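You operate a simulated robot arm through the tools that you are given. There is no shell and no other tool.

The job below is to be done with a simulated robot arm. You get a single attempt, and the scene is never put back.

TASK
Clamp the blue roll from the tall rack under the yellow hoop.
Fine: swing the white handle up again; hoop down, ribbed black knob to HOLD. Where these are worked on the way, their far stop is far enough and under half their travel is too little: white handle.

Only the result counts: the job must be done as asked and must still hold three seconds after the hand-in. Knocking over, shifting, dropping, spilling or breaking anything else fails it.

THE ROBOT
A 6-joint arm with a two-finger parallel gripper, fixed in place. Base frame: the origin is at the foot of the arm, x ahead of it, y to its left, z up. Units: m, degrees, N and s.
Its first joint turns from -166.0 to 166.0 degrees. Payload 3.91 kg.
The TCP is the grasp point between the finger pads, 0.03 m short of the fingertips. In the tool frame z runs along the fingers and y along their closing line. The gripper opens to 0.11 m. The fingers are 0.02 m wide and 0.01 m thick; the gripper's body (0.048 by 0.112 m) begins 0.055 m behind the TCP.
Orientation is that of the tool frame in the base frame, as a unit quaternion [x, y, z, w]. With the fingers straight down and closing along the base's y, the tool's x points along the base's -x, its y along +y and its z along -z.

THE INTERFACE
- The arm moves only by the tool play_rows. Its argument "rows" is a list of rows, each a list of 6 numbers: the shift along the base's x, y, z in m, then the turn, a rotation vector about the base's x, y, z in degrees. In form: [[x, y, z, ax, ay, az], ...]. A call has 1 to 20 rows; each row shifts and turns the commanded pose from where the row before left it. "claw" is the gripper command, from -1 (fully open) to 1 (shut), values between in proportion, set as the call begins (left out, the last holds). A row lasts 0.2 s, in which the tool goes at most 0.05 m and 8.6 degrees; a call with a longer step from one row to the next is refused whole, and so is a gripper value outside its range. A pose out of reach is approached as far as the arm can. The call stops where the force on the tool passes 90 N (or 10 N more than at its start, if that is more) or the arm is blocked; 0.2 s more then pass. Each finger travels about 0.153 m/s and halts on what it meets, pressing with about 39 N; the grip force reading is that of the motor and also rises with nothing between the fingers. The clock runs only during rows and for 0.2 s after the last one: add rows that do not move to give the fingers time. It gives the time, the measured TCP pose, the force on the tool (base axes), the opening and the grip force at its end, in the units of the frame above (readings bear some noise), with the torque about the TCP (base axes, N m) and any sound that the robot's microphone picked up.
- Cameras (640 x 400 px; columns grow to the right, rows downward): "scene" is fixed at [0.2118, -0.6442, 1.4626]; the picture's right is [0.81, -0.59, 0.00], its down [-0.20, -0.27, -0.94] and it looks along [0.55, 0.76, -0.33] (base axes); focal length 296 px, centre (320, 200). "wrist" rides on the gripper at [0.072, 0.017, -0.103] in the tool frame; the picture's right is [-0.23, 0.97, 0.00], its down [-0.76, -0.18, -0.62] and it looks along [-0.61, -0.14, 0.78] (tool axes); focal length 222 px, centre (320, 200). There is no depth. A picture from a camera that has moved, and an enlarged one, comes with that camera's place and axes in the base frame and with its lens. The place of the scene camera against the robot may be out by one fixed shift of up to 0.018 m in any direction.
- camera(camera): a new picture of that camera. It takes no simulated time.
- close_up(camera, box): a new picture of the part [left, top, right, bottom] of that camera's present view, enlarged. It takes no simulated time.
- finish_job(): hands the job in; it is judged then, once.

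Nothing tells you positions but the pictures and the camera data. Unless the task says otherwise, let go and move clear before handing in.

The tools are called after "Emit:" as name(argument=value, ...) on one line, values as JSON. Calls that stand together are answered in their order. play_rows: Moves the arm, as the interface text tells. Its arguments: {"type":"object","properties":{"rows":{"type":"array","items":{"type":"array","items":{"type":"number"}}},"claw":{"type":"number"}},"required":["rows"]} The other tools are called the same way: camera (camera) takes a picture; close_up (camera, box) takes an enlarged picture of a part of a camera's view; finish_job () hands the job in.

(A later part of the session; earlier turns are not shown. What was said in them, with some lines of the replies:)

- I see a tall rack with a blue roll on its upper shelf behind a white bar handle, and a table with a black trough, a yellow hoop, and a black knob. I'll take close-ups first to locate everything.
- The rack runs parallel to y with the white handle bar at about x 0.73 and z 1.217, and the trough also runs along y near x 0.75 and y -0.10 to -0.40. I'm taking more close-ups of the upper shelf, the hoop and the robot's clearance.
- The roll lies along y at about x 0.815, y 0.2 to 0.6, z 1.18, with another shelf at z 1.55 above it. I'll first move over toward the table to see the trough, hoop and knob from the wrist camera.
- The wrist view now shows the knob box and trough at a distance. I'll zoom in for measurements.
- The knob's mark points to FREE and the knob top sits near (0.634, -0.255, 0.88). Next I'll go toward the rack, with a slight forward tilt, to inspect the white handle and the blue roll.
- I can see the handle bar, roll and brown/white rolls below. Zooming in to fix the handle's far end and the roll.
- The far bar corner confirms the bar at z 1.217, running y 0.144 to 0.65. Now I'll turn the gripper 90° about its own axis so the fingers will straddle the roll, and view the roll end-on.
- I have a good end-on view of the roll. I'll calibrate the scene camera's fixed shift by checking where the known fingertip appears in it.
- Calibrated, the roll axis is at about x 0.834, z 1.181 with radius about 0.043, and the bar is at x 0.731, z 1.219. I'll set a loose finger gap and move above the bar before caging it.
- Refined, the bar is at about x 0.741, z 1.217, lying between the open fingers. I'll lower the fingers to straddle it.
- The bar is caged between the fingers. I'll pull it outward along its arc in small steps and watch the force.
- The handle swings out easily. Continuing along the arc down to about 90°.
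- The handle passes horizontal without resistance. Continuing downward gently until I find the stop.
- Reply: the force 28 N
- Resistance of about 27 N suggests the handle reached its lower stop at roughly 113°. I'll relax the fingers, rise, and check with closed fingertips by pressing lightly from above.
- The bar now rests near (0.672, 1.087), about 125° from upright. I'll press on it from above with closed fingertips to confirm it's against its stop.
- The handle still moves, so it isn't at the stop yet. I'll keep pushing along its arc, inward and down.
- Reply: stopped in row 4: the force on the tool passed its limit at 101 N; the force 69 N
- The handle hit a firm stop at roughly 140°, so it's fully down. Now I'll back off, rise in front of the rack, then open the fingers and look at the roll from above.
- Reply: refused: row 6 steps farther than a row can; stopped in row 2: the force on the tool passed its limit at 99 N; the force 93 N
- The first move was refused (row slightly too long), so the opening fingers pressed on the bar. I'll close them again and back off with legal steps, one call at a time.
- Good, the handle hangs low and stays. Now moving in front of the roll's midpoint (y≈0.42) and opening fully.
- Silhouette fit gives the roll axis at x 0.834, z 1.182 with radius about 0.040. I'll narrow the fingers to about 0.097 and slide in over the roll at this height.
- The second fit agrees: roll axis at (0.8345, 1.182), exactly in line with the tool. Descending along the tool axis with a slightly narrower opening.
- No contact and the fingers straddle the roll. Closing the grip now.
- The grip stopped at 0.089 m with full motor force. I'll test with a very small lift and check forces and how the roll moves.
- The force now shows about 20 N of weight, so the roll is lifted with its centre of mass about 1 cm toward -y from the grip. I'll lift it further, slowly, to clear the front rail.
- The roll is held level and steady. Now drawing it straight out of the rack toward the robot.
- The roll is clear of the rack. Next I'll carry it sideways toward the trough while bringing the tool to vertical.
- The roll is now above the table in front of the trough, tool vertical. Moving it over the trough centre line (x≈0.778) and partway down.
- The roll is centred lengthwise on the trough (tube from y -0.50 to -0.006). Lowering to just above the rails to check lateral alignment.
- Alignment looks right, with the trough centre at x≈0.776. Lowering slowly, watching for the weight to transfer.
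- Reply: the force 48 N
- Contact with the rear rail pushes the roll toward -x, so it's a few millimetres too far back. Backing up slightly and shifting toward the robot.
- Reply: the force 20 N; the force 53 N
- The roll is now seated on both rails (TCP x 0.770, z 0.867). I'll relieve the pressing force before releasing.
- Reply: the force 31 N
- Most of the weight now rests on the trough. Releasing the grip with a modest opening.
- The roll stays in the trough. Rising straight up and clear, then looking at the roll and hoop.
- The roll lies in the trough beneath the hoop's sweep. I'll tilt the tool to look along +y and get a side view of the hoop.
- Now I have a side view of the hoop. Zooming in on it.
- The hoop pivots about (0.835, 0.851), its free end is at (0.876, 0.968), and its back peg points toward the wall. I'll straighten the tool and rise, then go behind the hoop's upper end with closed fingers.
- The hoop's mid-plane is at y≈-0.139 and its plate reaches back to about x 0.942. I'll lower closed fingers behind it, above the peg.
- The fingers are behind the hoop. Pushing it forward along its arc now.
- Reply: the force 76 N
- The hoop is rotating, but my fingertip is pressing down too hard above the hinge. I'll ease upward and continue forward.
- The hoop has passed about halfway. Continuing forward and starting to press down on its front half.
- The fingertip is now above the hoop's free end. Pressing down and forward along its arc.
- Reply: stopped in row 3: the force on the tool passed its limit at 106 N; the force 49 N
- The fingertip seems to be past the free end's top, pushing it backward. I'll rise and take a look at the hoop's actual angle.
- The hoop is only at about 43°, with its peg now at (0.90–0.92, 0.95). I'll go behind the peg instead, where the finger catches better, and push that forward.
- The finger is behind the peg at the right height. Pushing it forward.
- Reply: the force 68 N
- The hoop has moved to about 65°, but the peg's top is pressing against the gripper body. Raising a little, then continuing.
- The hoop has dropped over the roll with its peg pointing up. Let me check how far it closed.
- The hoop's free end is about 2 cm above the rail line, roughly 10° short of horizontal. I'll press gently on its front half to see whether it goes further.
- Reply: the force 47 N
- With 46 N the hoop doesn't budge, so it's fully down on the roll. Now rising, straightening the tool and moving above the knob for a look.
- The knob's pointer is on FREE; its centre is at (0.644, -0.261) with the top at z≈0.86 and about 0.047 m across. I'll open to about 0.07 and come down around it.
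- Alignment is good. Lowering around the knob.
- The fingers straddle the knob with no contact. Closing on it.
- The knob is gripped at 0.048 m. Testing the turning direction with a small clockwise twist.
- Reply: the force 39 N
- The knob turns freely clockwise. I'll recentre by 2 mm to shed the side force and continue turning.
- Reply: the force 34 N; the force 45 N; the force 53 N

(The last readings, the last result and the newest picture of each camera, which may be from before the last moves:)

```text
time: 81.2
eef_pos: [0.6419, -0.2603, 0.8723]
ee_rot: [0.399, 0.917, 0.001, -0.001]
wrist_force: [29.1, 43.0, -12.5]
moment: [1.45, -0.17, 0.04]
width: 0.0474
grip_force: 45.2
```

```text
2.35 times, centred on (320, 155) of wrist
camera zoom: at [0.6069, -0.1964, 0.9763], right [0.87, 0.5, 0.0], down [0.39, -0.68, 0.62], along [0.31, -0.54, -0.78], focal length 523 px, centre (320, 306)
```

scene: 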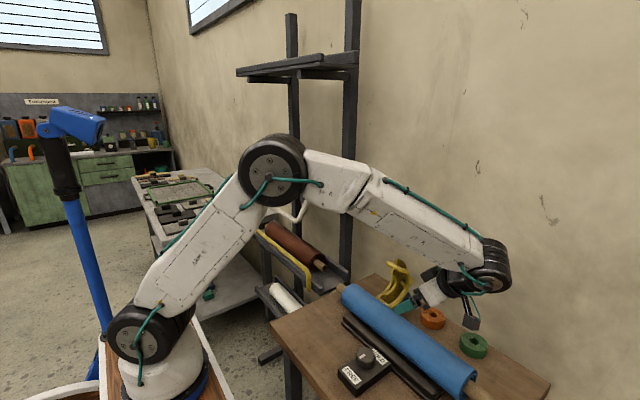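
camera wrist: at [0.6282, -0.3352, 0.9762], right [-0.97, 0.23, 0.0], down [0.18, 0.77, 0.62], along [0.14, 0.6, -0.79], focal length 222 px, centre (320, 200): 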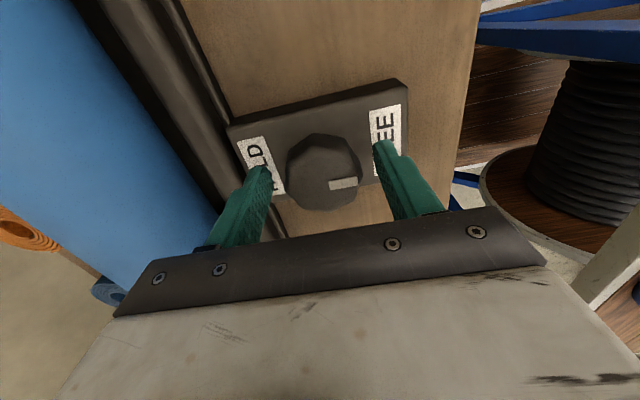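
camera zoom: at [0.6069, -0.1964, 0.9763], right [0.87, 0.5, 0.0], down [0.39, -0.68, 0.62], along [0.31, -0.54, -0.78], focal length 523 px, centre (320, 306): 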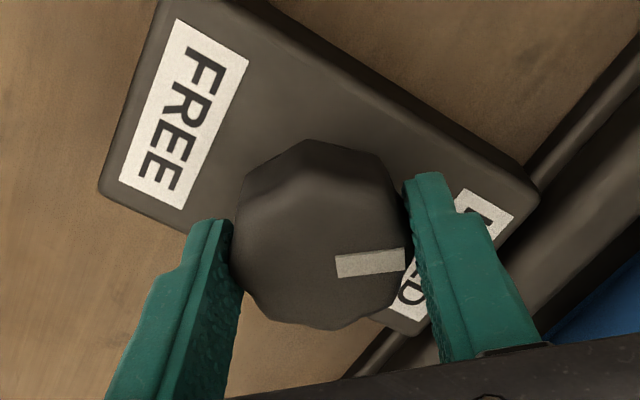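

The pointer is nearing HOLD. Recentring slightly and continuing.

Emit:
play_rows(rows=[[0.001, 0.0015, -0.0005, 0, 0, -5], [0.0005, 0.0005, 0, 0, 0, -8], [0, 0, 0, 0, 0, -8], [0, 0, 0, 0, 0, -8], [0, 0, 0, 0, 0, -8], [0, 0, 0, 0, 0, 0]])

Emit:
close_up(camera="wrist", box=[200, 70, 440, 240])

Emit:
close_up(camera="scene", box=[320, 290, 440, 400])

```text
time: 82.7
eef_pos: [0.6426, -0.2604, 0.8733]
ee_rot: [0.669, 0.743, 0.003, 0.0]
wrist_force: [8.5, -26.3, 20.0]
moment: [-1.36, -0.14, 0.0]
width: 0.0471
grip_force: 45.0
```

```text
2.35 times, centred on (320, 155) of wrist
camera zoom: at [0.6529, -0.1872, 0.9763], right [0.99, -0.12, 0.0], down [-0.1, -0.78, 0.62], along [-0.08, -0.62, -0.78], focal length 523 px, centre (320, 306)
```

zoom: 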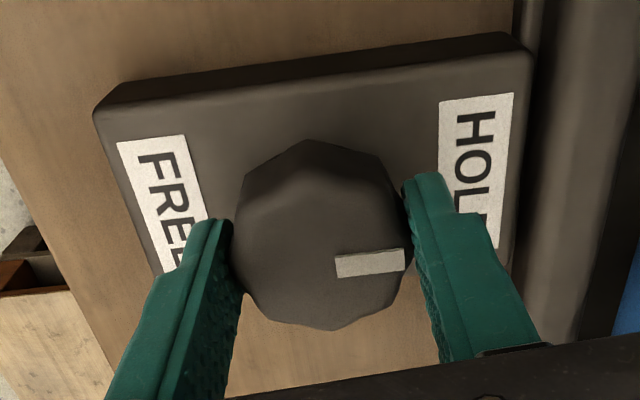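

```text
3.64 times, centred on (380, 345) of scene
camera zoom: at [0.2118, -0.6442, 1.4626], right [0.81, -0.59, 0.0], down [-0.2, -0.27, -0.94], along [0.55, 0.76, -0.33], focal length 1077 px, centre (102, -327)
```

zoom: 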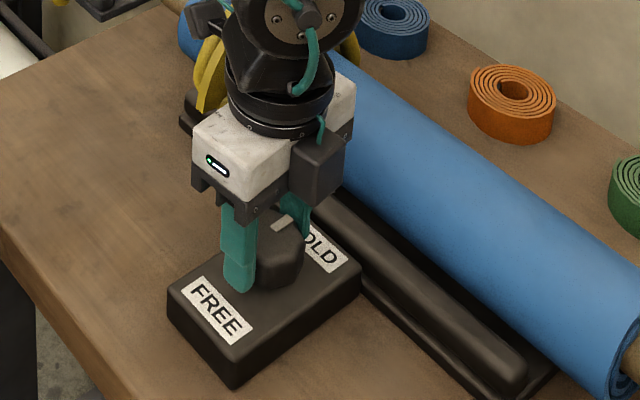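

The knob has turned about 174°. A final small turn to bring the pointer fully to HOLD, watching for the stop.

Emit:
play_rows(rows=[[0, -0.001, 0.0005, 0, 0, -3], [0, 0, 0, 0, 0, -3], [0, 0, 0, 0, 0, 0]])

Emit:
close_up(camera="wrist", box=[200, 70, 440, 240])

```text
time: 83.5
eef_pos: [0.6421, -0.2575, 0.8718]
ee_rot: [0.707, 0.707, 0.002, -0.002]
wrist_force: [14.2, -9.7, 22.9]
moment: [-0.13, -0.54, 0.51]
width: 0.0476
grip_force: 44.8
```

```text
2.35 times, centred on (320, 155) of wrist
camera zoom: at [0.6608, -0.1869, 0.9763], right [0.97, -0.23, 0.0], down [-0.18, -0.77, 0.62], along [-0.14, -0.6, -0.79], focal length 523 px, centre (320, 306)
```

zoom: 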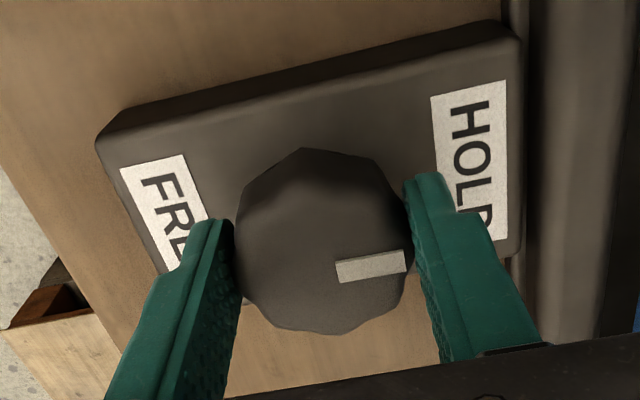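

Emit:
play_rows(rows=[[0, 0, 0, 0, 0, -3], [0, 0, 0, 0, 0, 0]])

Emit:
close_up(camera="wrist", box=[200, 70, 440, 240])

```text
time: 84.0
eef_pos: [0.6428, -0.2569, 0.8721]
ee_rot: [0.725, 0.689, 0.002, -0.003]
wrist_force: [26.1, 20.8, 16.7]
moment: [0.67, -0.44, 0.7]
width: 0.0476
grip_force: 44.9
```

```text
2.35 times, centred on (320, 155) of wrist
camera zoom: at [0.6649, -0.1873, 0.976], right [0.96, -0.28, 0.0], down [-0.22, -0.76, 0.62], along [-0.17, -0.59, -0.79], focal length 523 px, centre (320, 306)
```

zoom: 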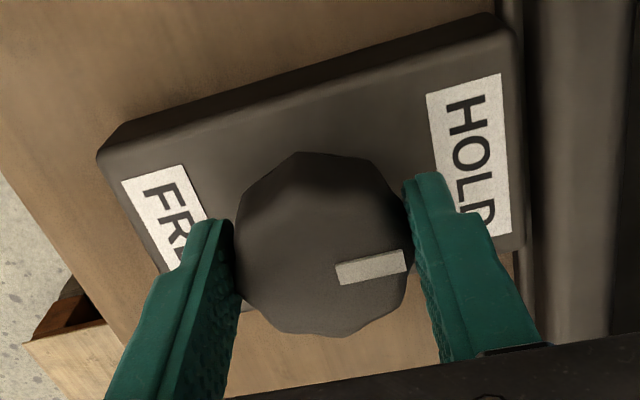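

Torque is rising, so the knob is at its HOLD stop. Releasing and rising to check.

Emit:
play_rows(rows=[[0, 0, 0, 0, 0, 0], [0, 0, 0, 0, 0, 0], [0, 0, 0.02, 0, 0, 0], [0, 0, 0.04, 0, 0, 0], [0, 0, 0.04, 0, 0, 0], [0, 0, 0.04, 0, 0, 0], [0, 0, 0, 0, 0, 0]], claw=-0.27)

Emit:
camera(camera="wrist")

Emit:
close_up(camera="scene", box=[320, 240, 520, 400])

```text
time: 85.7
eef_pos: [0.6444, -0.2588, 1.0127]
ee_rot: [0.725, 0.689, 0.001, -0.004]
wrist_force: [0.5, -0.7, 0.1]
moment: [0.0, 0.0, 0.0]
width: 0.0699
grip_force: 0.0
```

```text
taken
camera wrist: at [0.6656, -0.1893, 1.1174], right [0.96, -0.28, 0.0], down [-0.22, -0.76, 0.62], along [-0.17, -0.59, -0.79], focal length 222 px, centre (320, 200)
```

wrist: 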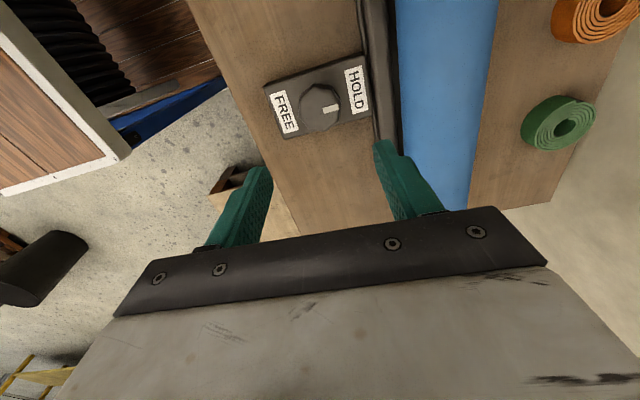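

```text
2.50 times, centred on (420, 320) of scene
camera zoom: at [0.2118, -0.6442, 1.4626], right [0.81, -0.59, 0.0], down [-0.2, -0.27, -0.94], along [0.55, 0.76, -0.33], focal length 740 px, centre (70, -100)
```

zoom: 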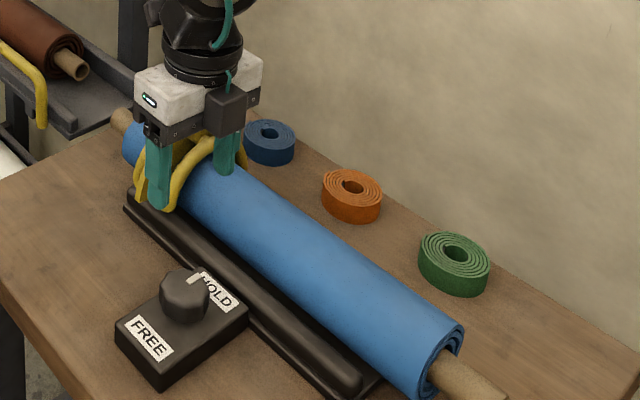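

The knob points to HOLD and the hoop holds the roll. Last part is the white handle: I'll go back to the rack with a 30° tilt to grip its hanging bar.

Emit:
play_rows(rows=[[0, 0.01, 0.03, 0, 0, 3], [-0.004, 0.03, 0.03, 0, 0, 0], [-0.005, 0.04, 0.02, 0, -2.5, 0], [-0.005, 0.04, 0.015, 0, -2.5, 0], [-0.005, 0.04, 0.015, 0, -2.5, 0], [-0.005, 0.04, 0.015, 0, -2.5, 0], [-0.005, 0.04, 0.015, 0, -2.5, 0], [-0.005, 0.04, 0.015, 0, -2.5, 0], [-0.005, 0.04, 0.01, 0, -2.5, 0], [-0.005, 0.04, 0.01, 0, -2.5, 0], [-0.005, 0.04, 0.01, 0, -2.5, 0], [0, 0.04, 0.01, 0, -2.5, 0], [0, 0.04, 0, 0, -2.5, 0], [0, 0.03, 0, 0, -2.5, 0], [0, 0, 0, 0, 0, 0]], claw=0.18)

Emit:
camera(camera="wrist")

Emit:
camera(camera="scene")

```text
time: 88.8
eef_pos: [0.5931, 0.2508, 1.2084]
ee_rot: [0.682, 0.684, 0.185, 0.181]
wrist_force: [-0.1, -0.3, 0.2]
moment: [-0.02, -0.02, 0.0]
width: 0.0451
grip_force: 0.1
```

```text
taken
camera wrist: at [0.5578, 0.3219, 1.3061], right [0.84, -0.23, 0.49], down [-0.46, -0.77, 0.45], along [0.27, -0.6, -0.75], focal length 222 px, centre (320, 200)
```

wrist: 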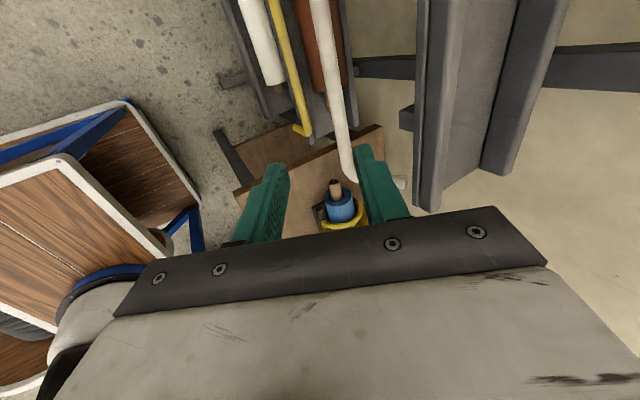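

```text
taken
```

scene: 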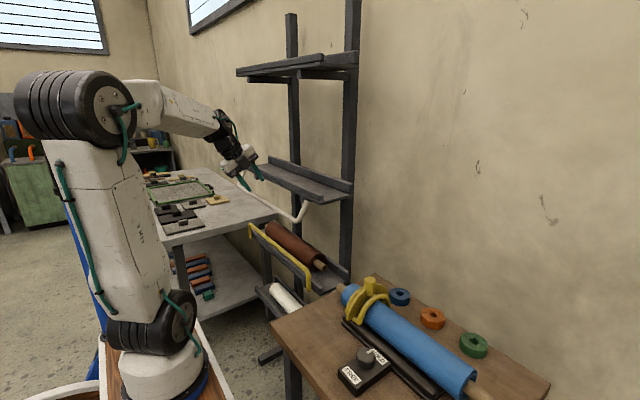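

Emit:
close_up(camera="wrist", box=[240, 0, 480, 220])

Emit:
close_up(camera="scene", box=[200, 130, 360, 240])

```text
1.82 times, centred on (360, 110) of wrist
camera zoom: at [0.5578, 0.3219, 1.3061], right [0.84, -0.23, 0.49], down [-0.46, -0.77, 0.45], along [0.27, -0.6, -0.75], focal length 404 px, centre (247, 364)
```

zoom: 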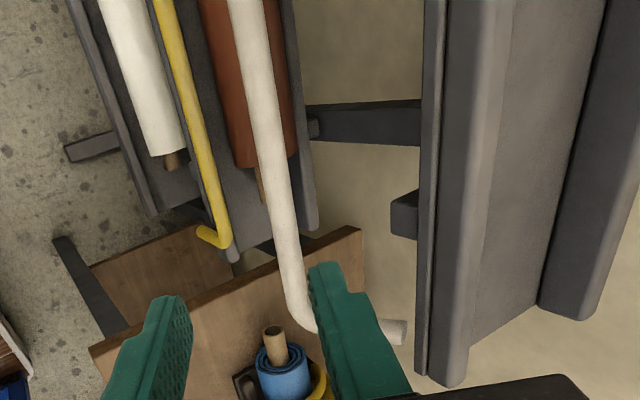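

```text
3.64 times, centred on (280, 185) of scene
camera zoom: at [0.2118, -0.6442, 1.4626], right [0.81, -0.59, 0.0], down [-0.2, -0.27, -0.94], along [0.55, 0.76, -0.33], focal length 1077 px, centre (466, 254)
```

zoom: 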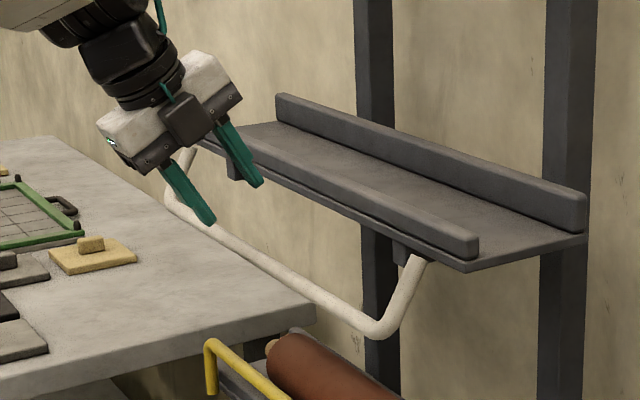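

The bar hangs at about (0.698, 1.071) and a tray brace sits near y 0.22, so I'll grip at y 0.33. Moving to a pre-grasp in line with the tool axis.

Emit:
play_rows(rows=[[0.0183, 0.0264, -0.0168, 0, 0, 0], [0.0183, 0.0264, -0.0168, 0, 0, 0], [0.0183, 0.0264, -0.0168, 0, 0, 0], [0, 0, 0, 0, 0, 0]])

Emit:
close_up(camera="wrist", box=[240, 0, 480, 220])

Emit:
close_up(camera="scene", box=[200, 130, 360, 240])

```text
time: 89.8
eef_pos: [0.6452, 0.3313, 1.157]
ee_rot: [0.682, 0.684, 0.185, 0.181]
wrist_force: [-0.3, -0.3, -0.2]
moment: [0.01, 0.0, 0.0]
width: 0.0453
grip_force: 0.1
```

```text
1.82 times, centred on (360, 110) of wrist
camera zoom: at [0.6099, 0.4018, 1.2556], right [0.84, -0.23, 0.49], down [-0.46, -0.77, 0.45], along [0.27, -0.6, -0.75], focal length 404 px, centre (247, 364)
```

zoom: 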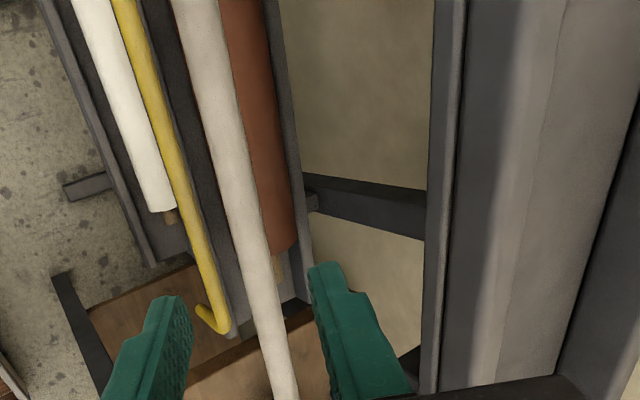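

```text
3.64 times, centred on (280, 185) of scene
camera zoom: at [0.2118, -0.6442, 1.4626], right [0.81, -0.59, 0.0], down [-0.2, -0.27, -0.94], along [0.55, 0.76, -0.33], focal length 1077 px, centre (466, 254)
```

zoom: 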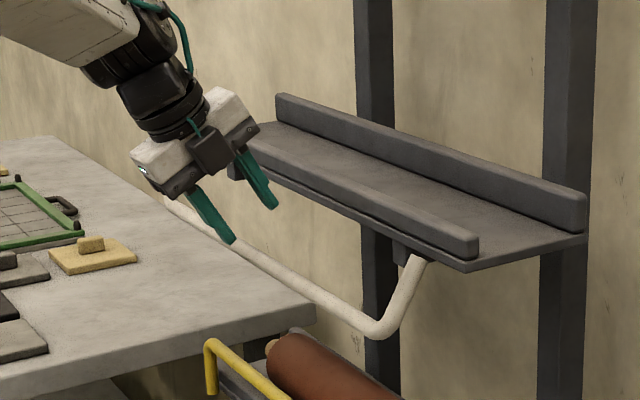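

Emit:
play_rows(rows=[[0.014, 0, -0.0225, 0, 0, 0], [0.014, 0, -0.0225, 0, 0, 0], [0.014, 0, -0.0225, 0, 0, 0], [0.0135, 0, -0.02, 0, 0, 0], [0, 0, 0, 0, 0, 0]])

Emit:
close_up(camera="wrist", box=[220, 0, 460, 240])

Emit:
close_up(camera="scene", box=[200, 130, 360, 240])

```text
time: 91.0
eef_pos: [0.7027, 0.3286, 1.07]
ee_rot: [0.682, 0.685, 0.184, 0.181]
wrist_force: [0.4, -0.4, 0.1]
moment: [0.02, -0.01, -0.01]
width: 0.045
grip_force: 0.2
```

```text
1.67 times, centred on (340, 120) of wrist
camera zoom: at [0.6665, 0.4003, 1.1677], right [0.84, -0.23, 0.49], down [-0.46, -0.77, 0.45], along [0.27, -0.6, -0.75], focal length 370 px, centre (287, 333)
```

zoom: 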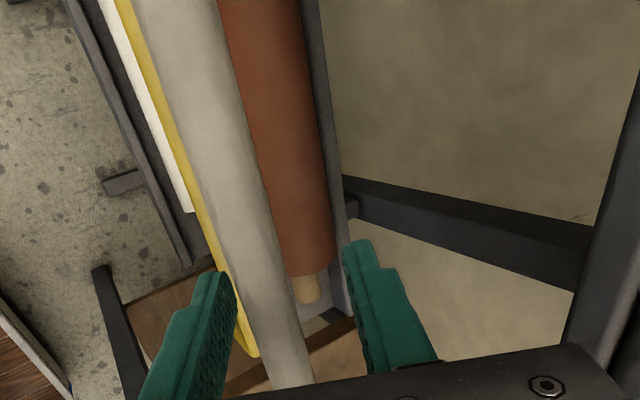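

```text
3.64 times, centred on (280, 185) of scene
camera zoom: at [0.2118, -0.6442, 1.4626], right [0.81, -0.59, 0.0], down [-0.2, -0.27, -0.94], along [0.55, 0.76, -0.33], focal length 1077 px, centre (466, 254)
```

zoom: 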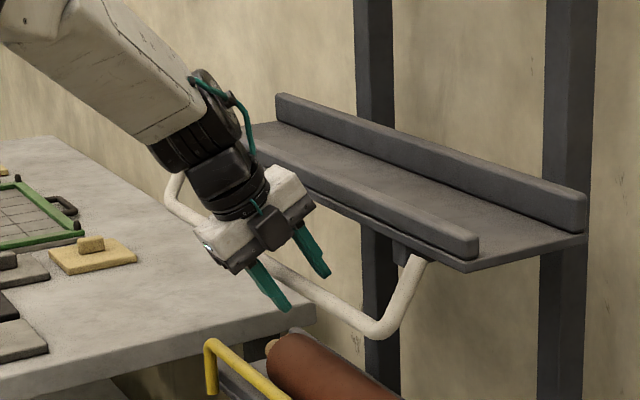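

The bar is between the fingers, about 3 mm off-centre. Shifting slightly and closing on it.

Emit:
play_rows(rows=[[-0.0035, 0, 0, 0, 0, 0], [0, 0, 0, 0, 0, 0]])

Emit:
play_rows(rows=[[0, 0, 0, 0, 0, 0], [0, 0, 0, 0, 0, 0], [0, 0, 0, 0, 0, 0]], claw=1)

```text
time: 91.7
eef_pos: [0.7001, 0.3309, 1.0701]
ee_rot: [0.682, 0.684, 0.184, 0.181]
wrist_force: [-0.1, -0.1, 0.0]
moment: [0.01, 0.03, 0.0]
width: 0.0451
grip_force: 0.1
```

```text
time: 92.5
eef_pos: [0.697, 0.3297, 1.0687]
ee_rot: [0.682, 0.685, 0.183, 0.181]
wrist_force: [-37.4, -6.0, -11.4]
moment: [0.45, 0.55, 0.11]
width: 0.0177
grip_force: 44.6
```

The bar is gripped. Swinging it back up along its arc, starting with a few steps to check the forces.

Emit:
play_rows(rows=[[-0.0125, 0, 0.0087, 0, 0, 0], [-0.0094, 0, 0.0104, 0, 0, 0], [-0.0074, 0, 0.0119, 0, 0, 0], [0, 0, 0, 0, 0, 0]])

Emit:
close_up(camera="scene", box=[200, 130, 360, 240])

```text
time: 93.5
eef_pos: [0.6661, 0.3294, 1.0995]
ee_rot: [0.682, 0.684, 0.183, 0.181]
wrist_force: [-37.3, -12.0, -23.5]
moment: [-0.55, 0.33, -0.48]
width: 0.0176
grip_force: 45.2
```

```text
3.64 times, centred on (280, 185) of scene
camera zoom: at [0.2118, -0.6442, 1.4626], right [0.81, -0.59, 0.0], down [-0.2, -0.27, -0.94], along [0.55, 0.76, -0.33], focal length 1077 px, centre (466, 254)
```

zoom: 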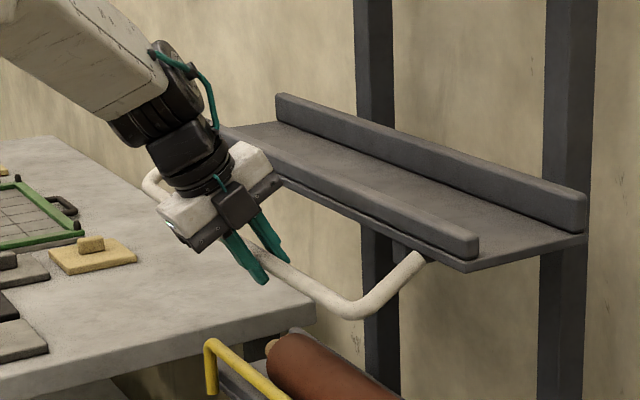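

It swings up fine; the forces show I'm slightly inside its arc. Continuing with a small outward correction.

Emit:
play_rows(rows=[[-0.0085, 0, 0.012, 0, 0, 0], [-0.0045, 0, 0.0138, 0, 0, 0], [-0.0005, 0, 0.014, 0, 0, 0], [0, 0, 0, 0, 0, 0]])

Emit:
close_up(camera="scene", box=[200, 130, 360, 240])

```text
time: 94.5
eef_pos: [0.6532, 0.3287, 1.1414]
ee_rot: [0.681, 0.685, 0.183, 0.18]
wrist_force: [-58.4, -12.0, -8.4]
moment: [-0.12, 0.92, -0.29]
width: 0.0175
grip_force: 45.4
```

```text
3.64 times, centred on (280, 185) of scene
camera zoom: at [0.2118, -0.6442, 1.4626], right [0.81, -0.59, 0.0], down [-0.2, -0.27, -0.94], along [0.55, 0.76, -0.33], focal length 1077 px, centre (466, 254)
```

zoom: 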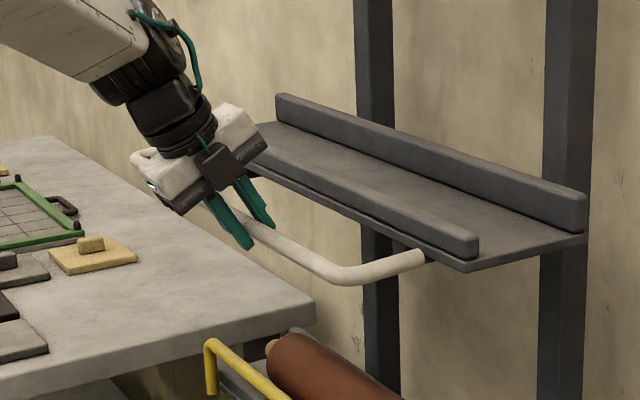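

I'm still pulled outward, so the arc is wider than assumed. Correcting by force feedback and continuing upward.

Emit:
play_rows(rows=[[-0.005, 0, 0.001, 0, 0, 0], [0, 0, 0, 0, 0, 0]])

```text
time: 95.0
eef_pos: [0.6515, 0.3301, 1.1451]
ee_rot: [0.682, 0.683, 0.187, 0.182]
wrist_force: [-12.3, -4.9, -3.0]
moment: [-0.14, 0.14, -0.11]
width: 0.0175
grip_force: 44.9
```

Emit:
play_rows(rows=[[0.005, 0, 0.015, 0, 0, 0], [0.007, 0, 0.014, 0, 0, 0], [0, 0, 0, 0, 0, 0]])

Emit:
close_up(camera="scene", box=[200, 100, 360, 220])

```text
time: 95.8
eef_pos: [0.6619, 0.3299, 1.1744]
ee_rot: [0.681, 0.684, 0.188, 0.181]
wrist_force: [-47.0, 8.4, 18.4]
moment: [0.23, 0.38, -0.05]
width: 0.0178
grip_force: 45.3
```

```text
3.33 times, centred on (280, 160) of scene
camera zoom: at [0.2118, -0.6442, 1.4626], right [0.81, -0.59, 0.0], down [-0.2, -0.27, -0.94], along [0.55, 0.76, -0.33], focal length 987 px, centre (453, 333)
```

zoom: 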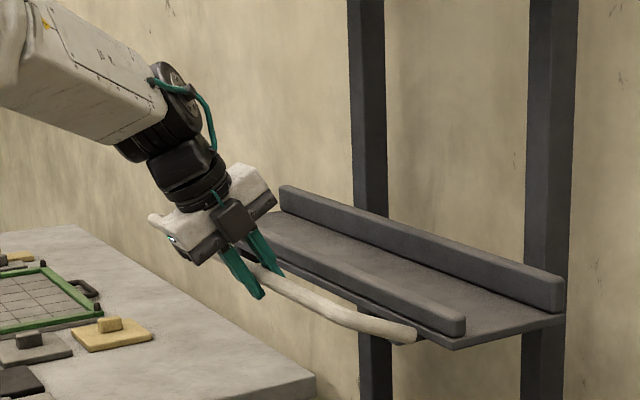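

Emit:
play_rows(rows=[[-0.003, 0, 0.004, 0, 0, 0], [0.0075, 0, 0.013, 0, 0, 0], [0.011, 0, 0.011, 0, 0, 0], [0, 0, 0, 0, 0, 0]])

Emit:
close_up(camera="scene", box=[200, 100, 360, 220])

```text
time: 96.8
eef_pos: [0.6807, 0.3291, 1.1978]
ee_rot: [0.682, 0.684, 0.185, 0.182]
wrist_force: [-7.8, 2.8, 4.9]
moment: [-0.42, 0.0, -0.33]
width: 0.0175
grip_force: 45.0
```

```text
3.33 times, centred on (280, 160) of scene
camera zoom: at [0.2118, -0.6442, 1.4626], right [0.81, -0.59, 0.0], down [-0.2, -0.27, -0.94], along [0.55, 0.76, -0.33], focal length 987 px, centre (453, 333)
```

zoom: 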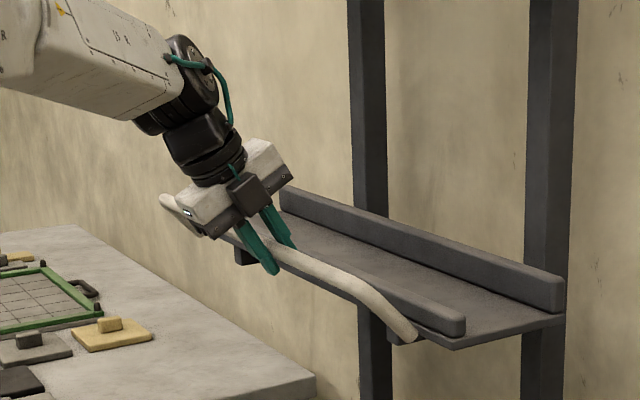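

Forces are low now. Continuing toward upright.

Emit:
play_rows(rows=[[0.0138, 0, 0.0097, 0, 0, 0], [0.0145, 0, 0.0072, 0, 0, 0], [0, 0, 0, 0, 0, 0]])

Emit:
close_up(camera="scene", box=[200, 100, 360, 220])

```text
time: 97.7
eef_pos: [0.7096, 0.3302, 1.2159]
ee_rot: [0.683, 0.684, 0.183, 0.182]
wrist_force: [-2.7, -3.5, -2.0]
moment: [-0.04, 0.3, -0.08]
width: 0.0177
grip_force: 45.0
```

```text
3.33 times, centred on (280, 160) of scene
camera zoom: at [0.2118, -0.6442, 1.4626], right [0.81, -0.59, 0.0], down [-0.2, -0.27, -0.94], along [0.55, 0.76, -0.33], focal length 987 px, centre (453, 333)
```

zoom: 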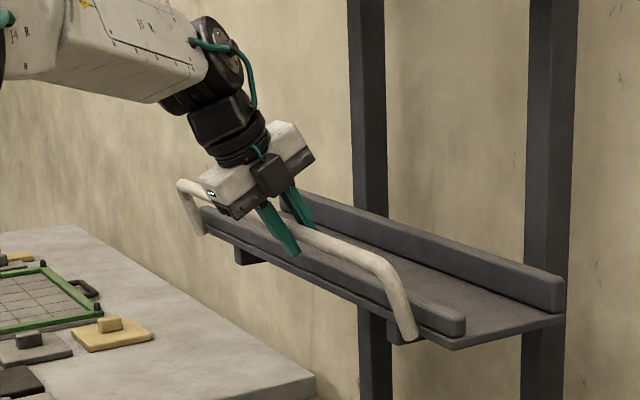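

Emit:
play_rows(rows=[[0.0155, 0, 0.0035, 0, 0, 0], [0.012, 0, 0.001, 0, 0, 0], [0, 0, 0, 0, 0, 0]])

Emit:
close_up(camera="scene", box=[200, 100, 360, 220])

```text
time: 98.5
eef_pos: [0.7362, 0.3309, 1.2202]
ee_rot: [0.682, 0.684, 0.185, 0.18]
wrist_force: [-1.4, -3.6, 1.6]
moment: [-0.25, 0.15, -0.25]
width: 0.0174
grip_force: 45.0
```

```text
3.33 times, centred on (280, 160) of scene
camera zoom: at [0.2118, -0.6442, 1.4626], right [0.81, -0.59, 0.0], down [-0.2, -0.27, -0.94], along [0.55, 0.76, -0.33], focal length 987 px, centre (453, 333)
```

zoom: 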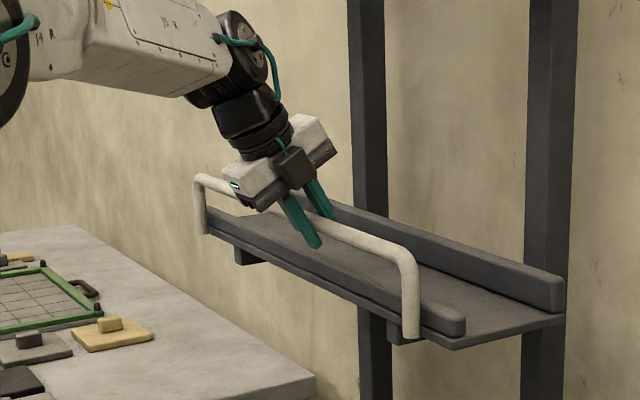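

Almost upright; the corner is about 7 mm short of its original place. Pushing gently on to its stop.

Emit:
play_rows(rows=[[0.005, 0, 0, 0, 0, 0], [0.004, 0, -0.0003, 0, 0, 0], [0, 0, 0, 0, 0, 0]])

Emit:
close_up(camera="scene", box=[230, 130, 370, 218])

```text
time: 99.3
eef_pos: [0.7367, 0.3304, 1.2199]
ee_rot: [0.683, 0.685, 0.18, 0.178]
wrist_force: [-58.1, -0.3, 12.0]
moment: [0.14, 0.4, -0.06]
width: 0.0179
grip_force: 45.2
stopped in row 3: the force on the tool passed its limit at 96 N (the readings are from after the stop); the commanded pose is now the measured one
```

```text
4.55 times, centred on (300, 174) of scene
camera zoom: at [0.2118, -0.6442, 1.4626], right [0.81, -0.59, 0.0], down [-0.2, -0.27, -0.94], along [0.55, 0.76, -0.33], focal length 1346 px, centre (411, 318)
```

zoom: 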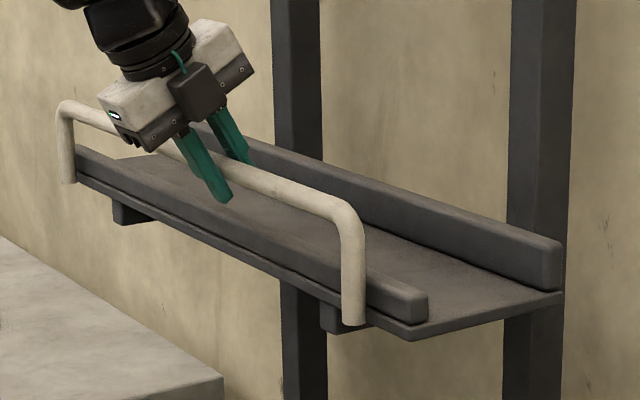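

The handle matches its original upright position and is against its stop. Releasing it and backing straight out along the tool axis.

Emit:
play_rows(rows=[[0, 0, 0, 0, 0, 0], [0, 0, 0, 0, 0, 0], [0, 0, 0, 0, 0, 0]], claw=0.18)

Emit:
close_up(camera="wrist", box=[220, 0, 460, 240])

```text
time: 100.1
eef_pos: [0.7428, 0.3291, 1.218]
ee_rot: [0.683, 0.684, 0.179, 0.18]
wrist_force: [-0.5, -0.6, 0.6]
moment: [0.0, -0.05, 0.0]
width: 0.0451
grip_force: 0.0
```

```text
1.67 times, centred on (340, 120) of wrist
camera zoom: at [0.7079, 0.4008, 1.316], right [0.85, -0.23, 0.48], down [-0.46, -0.76, 0.46], along [0.26, -0.61, -0.75], focal length 370 px, centre (287, 333)
```

zoom: 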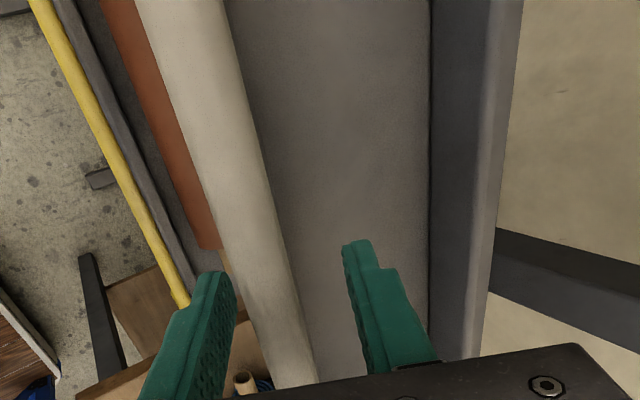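

Emit:
play_rows(rows=[[-0.0063, 0, 0.011, 0, 0, 0], [-0.0125, 0, 0.0217, 0, 0, 0], [-0.0125, 0, 0.0217, 0, 0, 0], [-0.0125, 0, 0.0217, 0, 0, 0], [-0.04, 0, 0.01, 0, 0, 0], [-0.045, 0, 0, 0, 0, 0], [-0.045, -0.01, 0, 0, 0, 0], [0, 0, 0, 0, 0, 0]])

Emit:
camera(camera="scene")

Emit:
close_up(camera="scene", box=[230, 130, 370, 218])

Emit:
close_up(camera="scene", box=[320, 260, 500, 400])

```text
time: 101.9
eef_pos: [0.5689, 0.3197, 1.3036]
ee_rot: [0.683, 0.685, 0.179, 0.179]
wrist_force: [-0.3, -0.2, -0.9]
moment: [-0.01, 0.01, 0.01]
width: 0.0452
grip_force: 0.1
```

```text
taken
```

scene: 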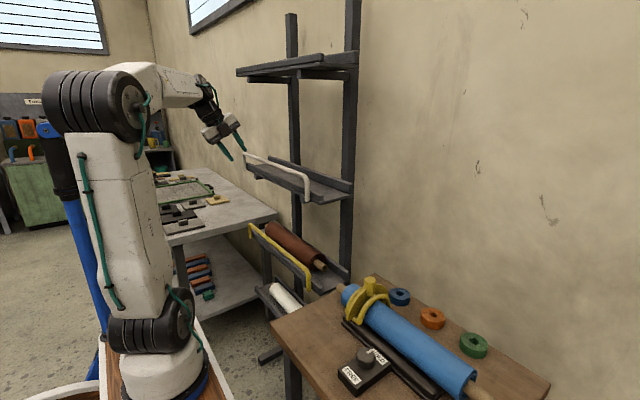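

```text
4.55 times, centred on (300, 174) of scene
camera zoom: at [0.2118, -0.6442, 1.4626], right [0.81, -0.59, 0.0], down [-0.2, -0.27, -0.94], along [0.55, 0.76, -0.33], focal length 1346 px, centre (411, 318)
```

zoom: 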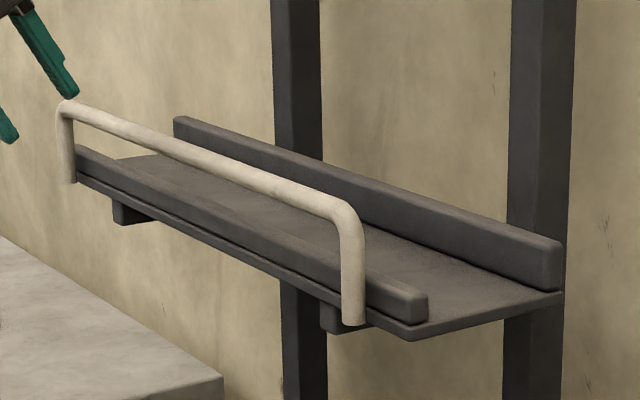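

```text
2.86 times, centred on (410, 330) of scene
camera zoom: at [0.2118, -0.6442, 1.4626], right [0.81, -0.59, 0.0], down [-0.2, -0.27, -0.94], along [0.55, 0.76, -0.33], focal length 846 px, centre (63, -171)
```

zoom: 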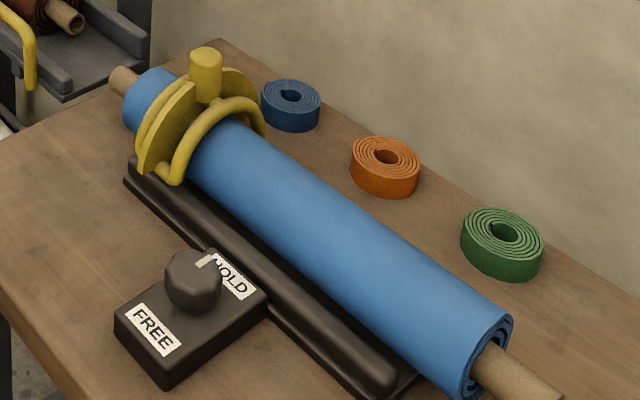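

Everything looks in place. Let me take detailed views of the hoop and knob before handing in.

Emit:
close_up(camera="scene", box=[350, 265, 430, 330])

Emit:
close_up(camera="scene", box=[340, 335, 410, 390])

Emit:
camera(camera="wrist")

```text
6.15 times, centred on (390, 298) of scene
camera zoom: at [0.2118, -0.6442, 1.4626], right [0.81, -0.59, 0.0], down [-0.2, -0.27, -0.94], along [0.55, 0.76, -0.33], focal length 1822 px, centre (-111, -400)
```

zoom: 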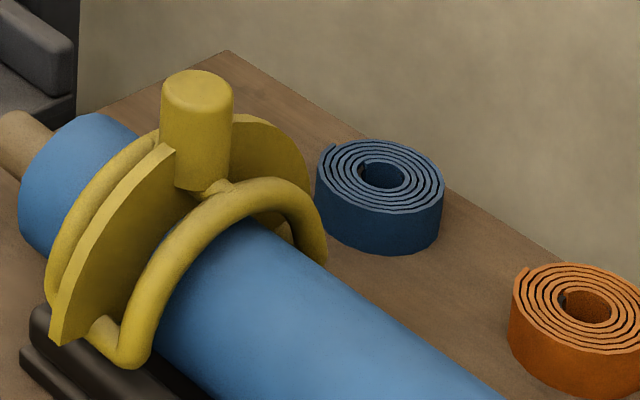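

```text
7.27 times, centred on (375, 362) of scene
camera zoom: at [0.2118, -0.6442, 1.4626], right [0.81, -0.59, 0.0], down [-0.2, -0.27, -0.94], along [0.55, 0.76, -0.33], focal length 2154 px, centre (-80, -982)
```

zoom: 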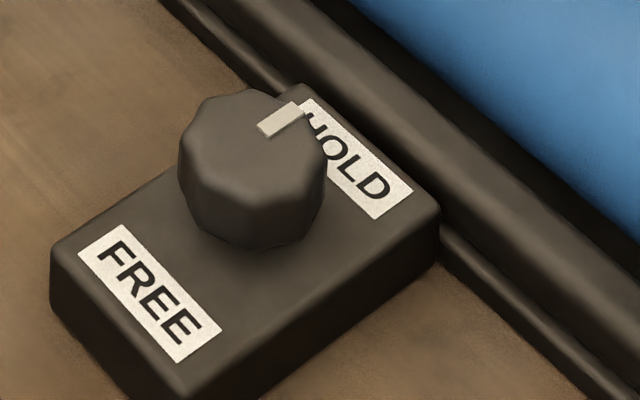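

```text
taken
camera wrist: at [0.5334, 0.3907, 1.4007], right [0.85, -0.23, 0.48], down [-0.46, -0.76, 0.46], along [0.26, -0.61, -0.75], focal length 222 px, centre (320, 200)
```

wrist: 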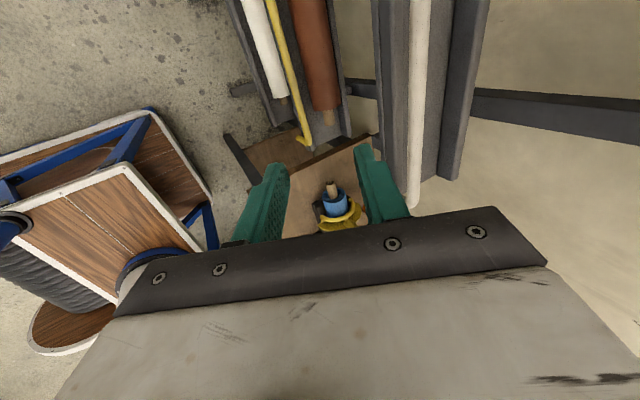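

The blue roll is seated in the trough and the hoop has turned about 110° and is closed over it. The knob points at HOLD, the white handle is back upright, and the arm is clear. Handing in.

Emit:
finish_job()

```text
The job is handed in.
```

I moved the blue roll from the tall rack to the trough and clamped it under the yellow hoop, then handed the job in. I don't have the judging result.

- **Roll:** it sits on both trough rails, centred lengthwise, with the hoop across one end.
- **Hoop:** it swung about 110° down over the roll. It did not move further when I pressed on it with about 46 N.
- **Knob:** I turned it clockwise about 180° until it resisted, and its pointer is on HOLD.
- **White handle:** I swung it down to its stop to take the roll out. It is now upright against its stop, matching its starting position.
- **Contact on the way:** the arm hit its force limit four times. Three were against the handle: twice at its lower stop, once as an unplanned push by the opening fingers, and once at its upper stop. The fourth was on the hoop when I first pressed on its free end. The last pictures show nothing shifted or knocked over.

The gripper is open and the arm is clear of the rack and table.
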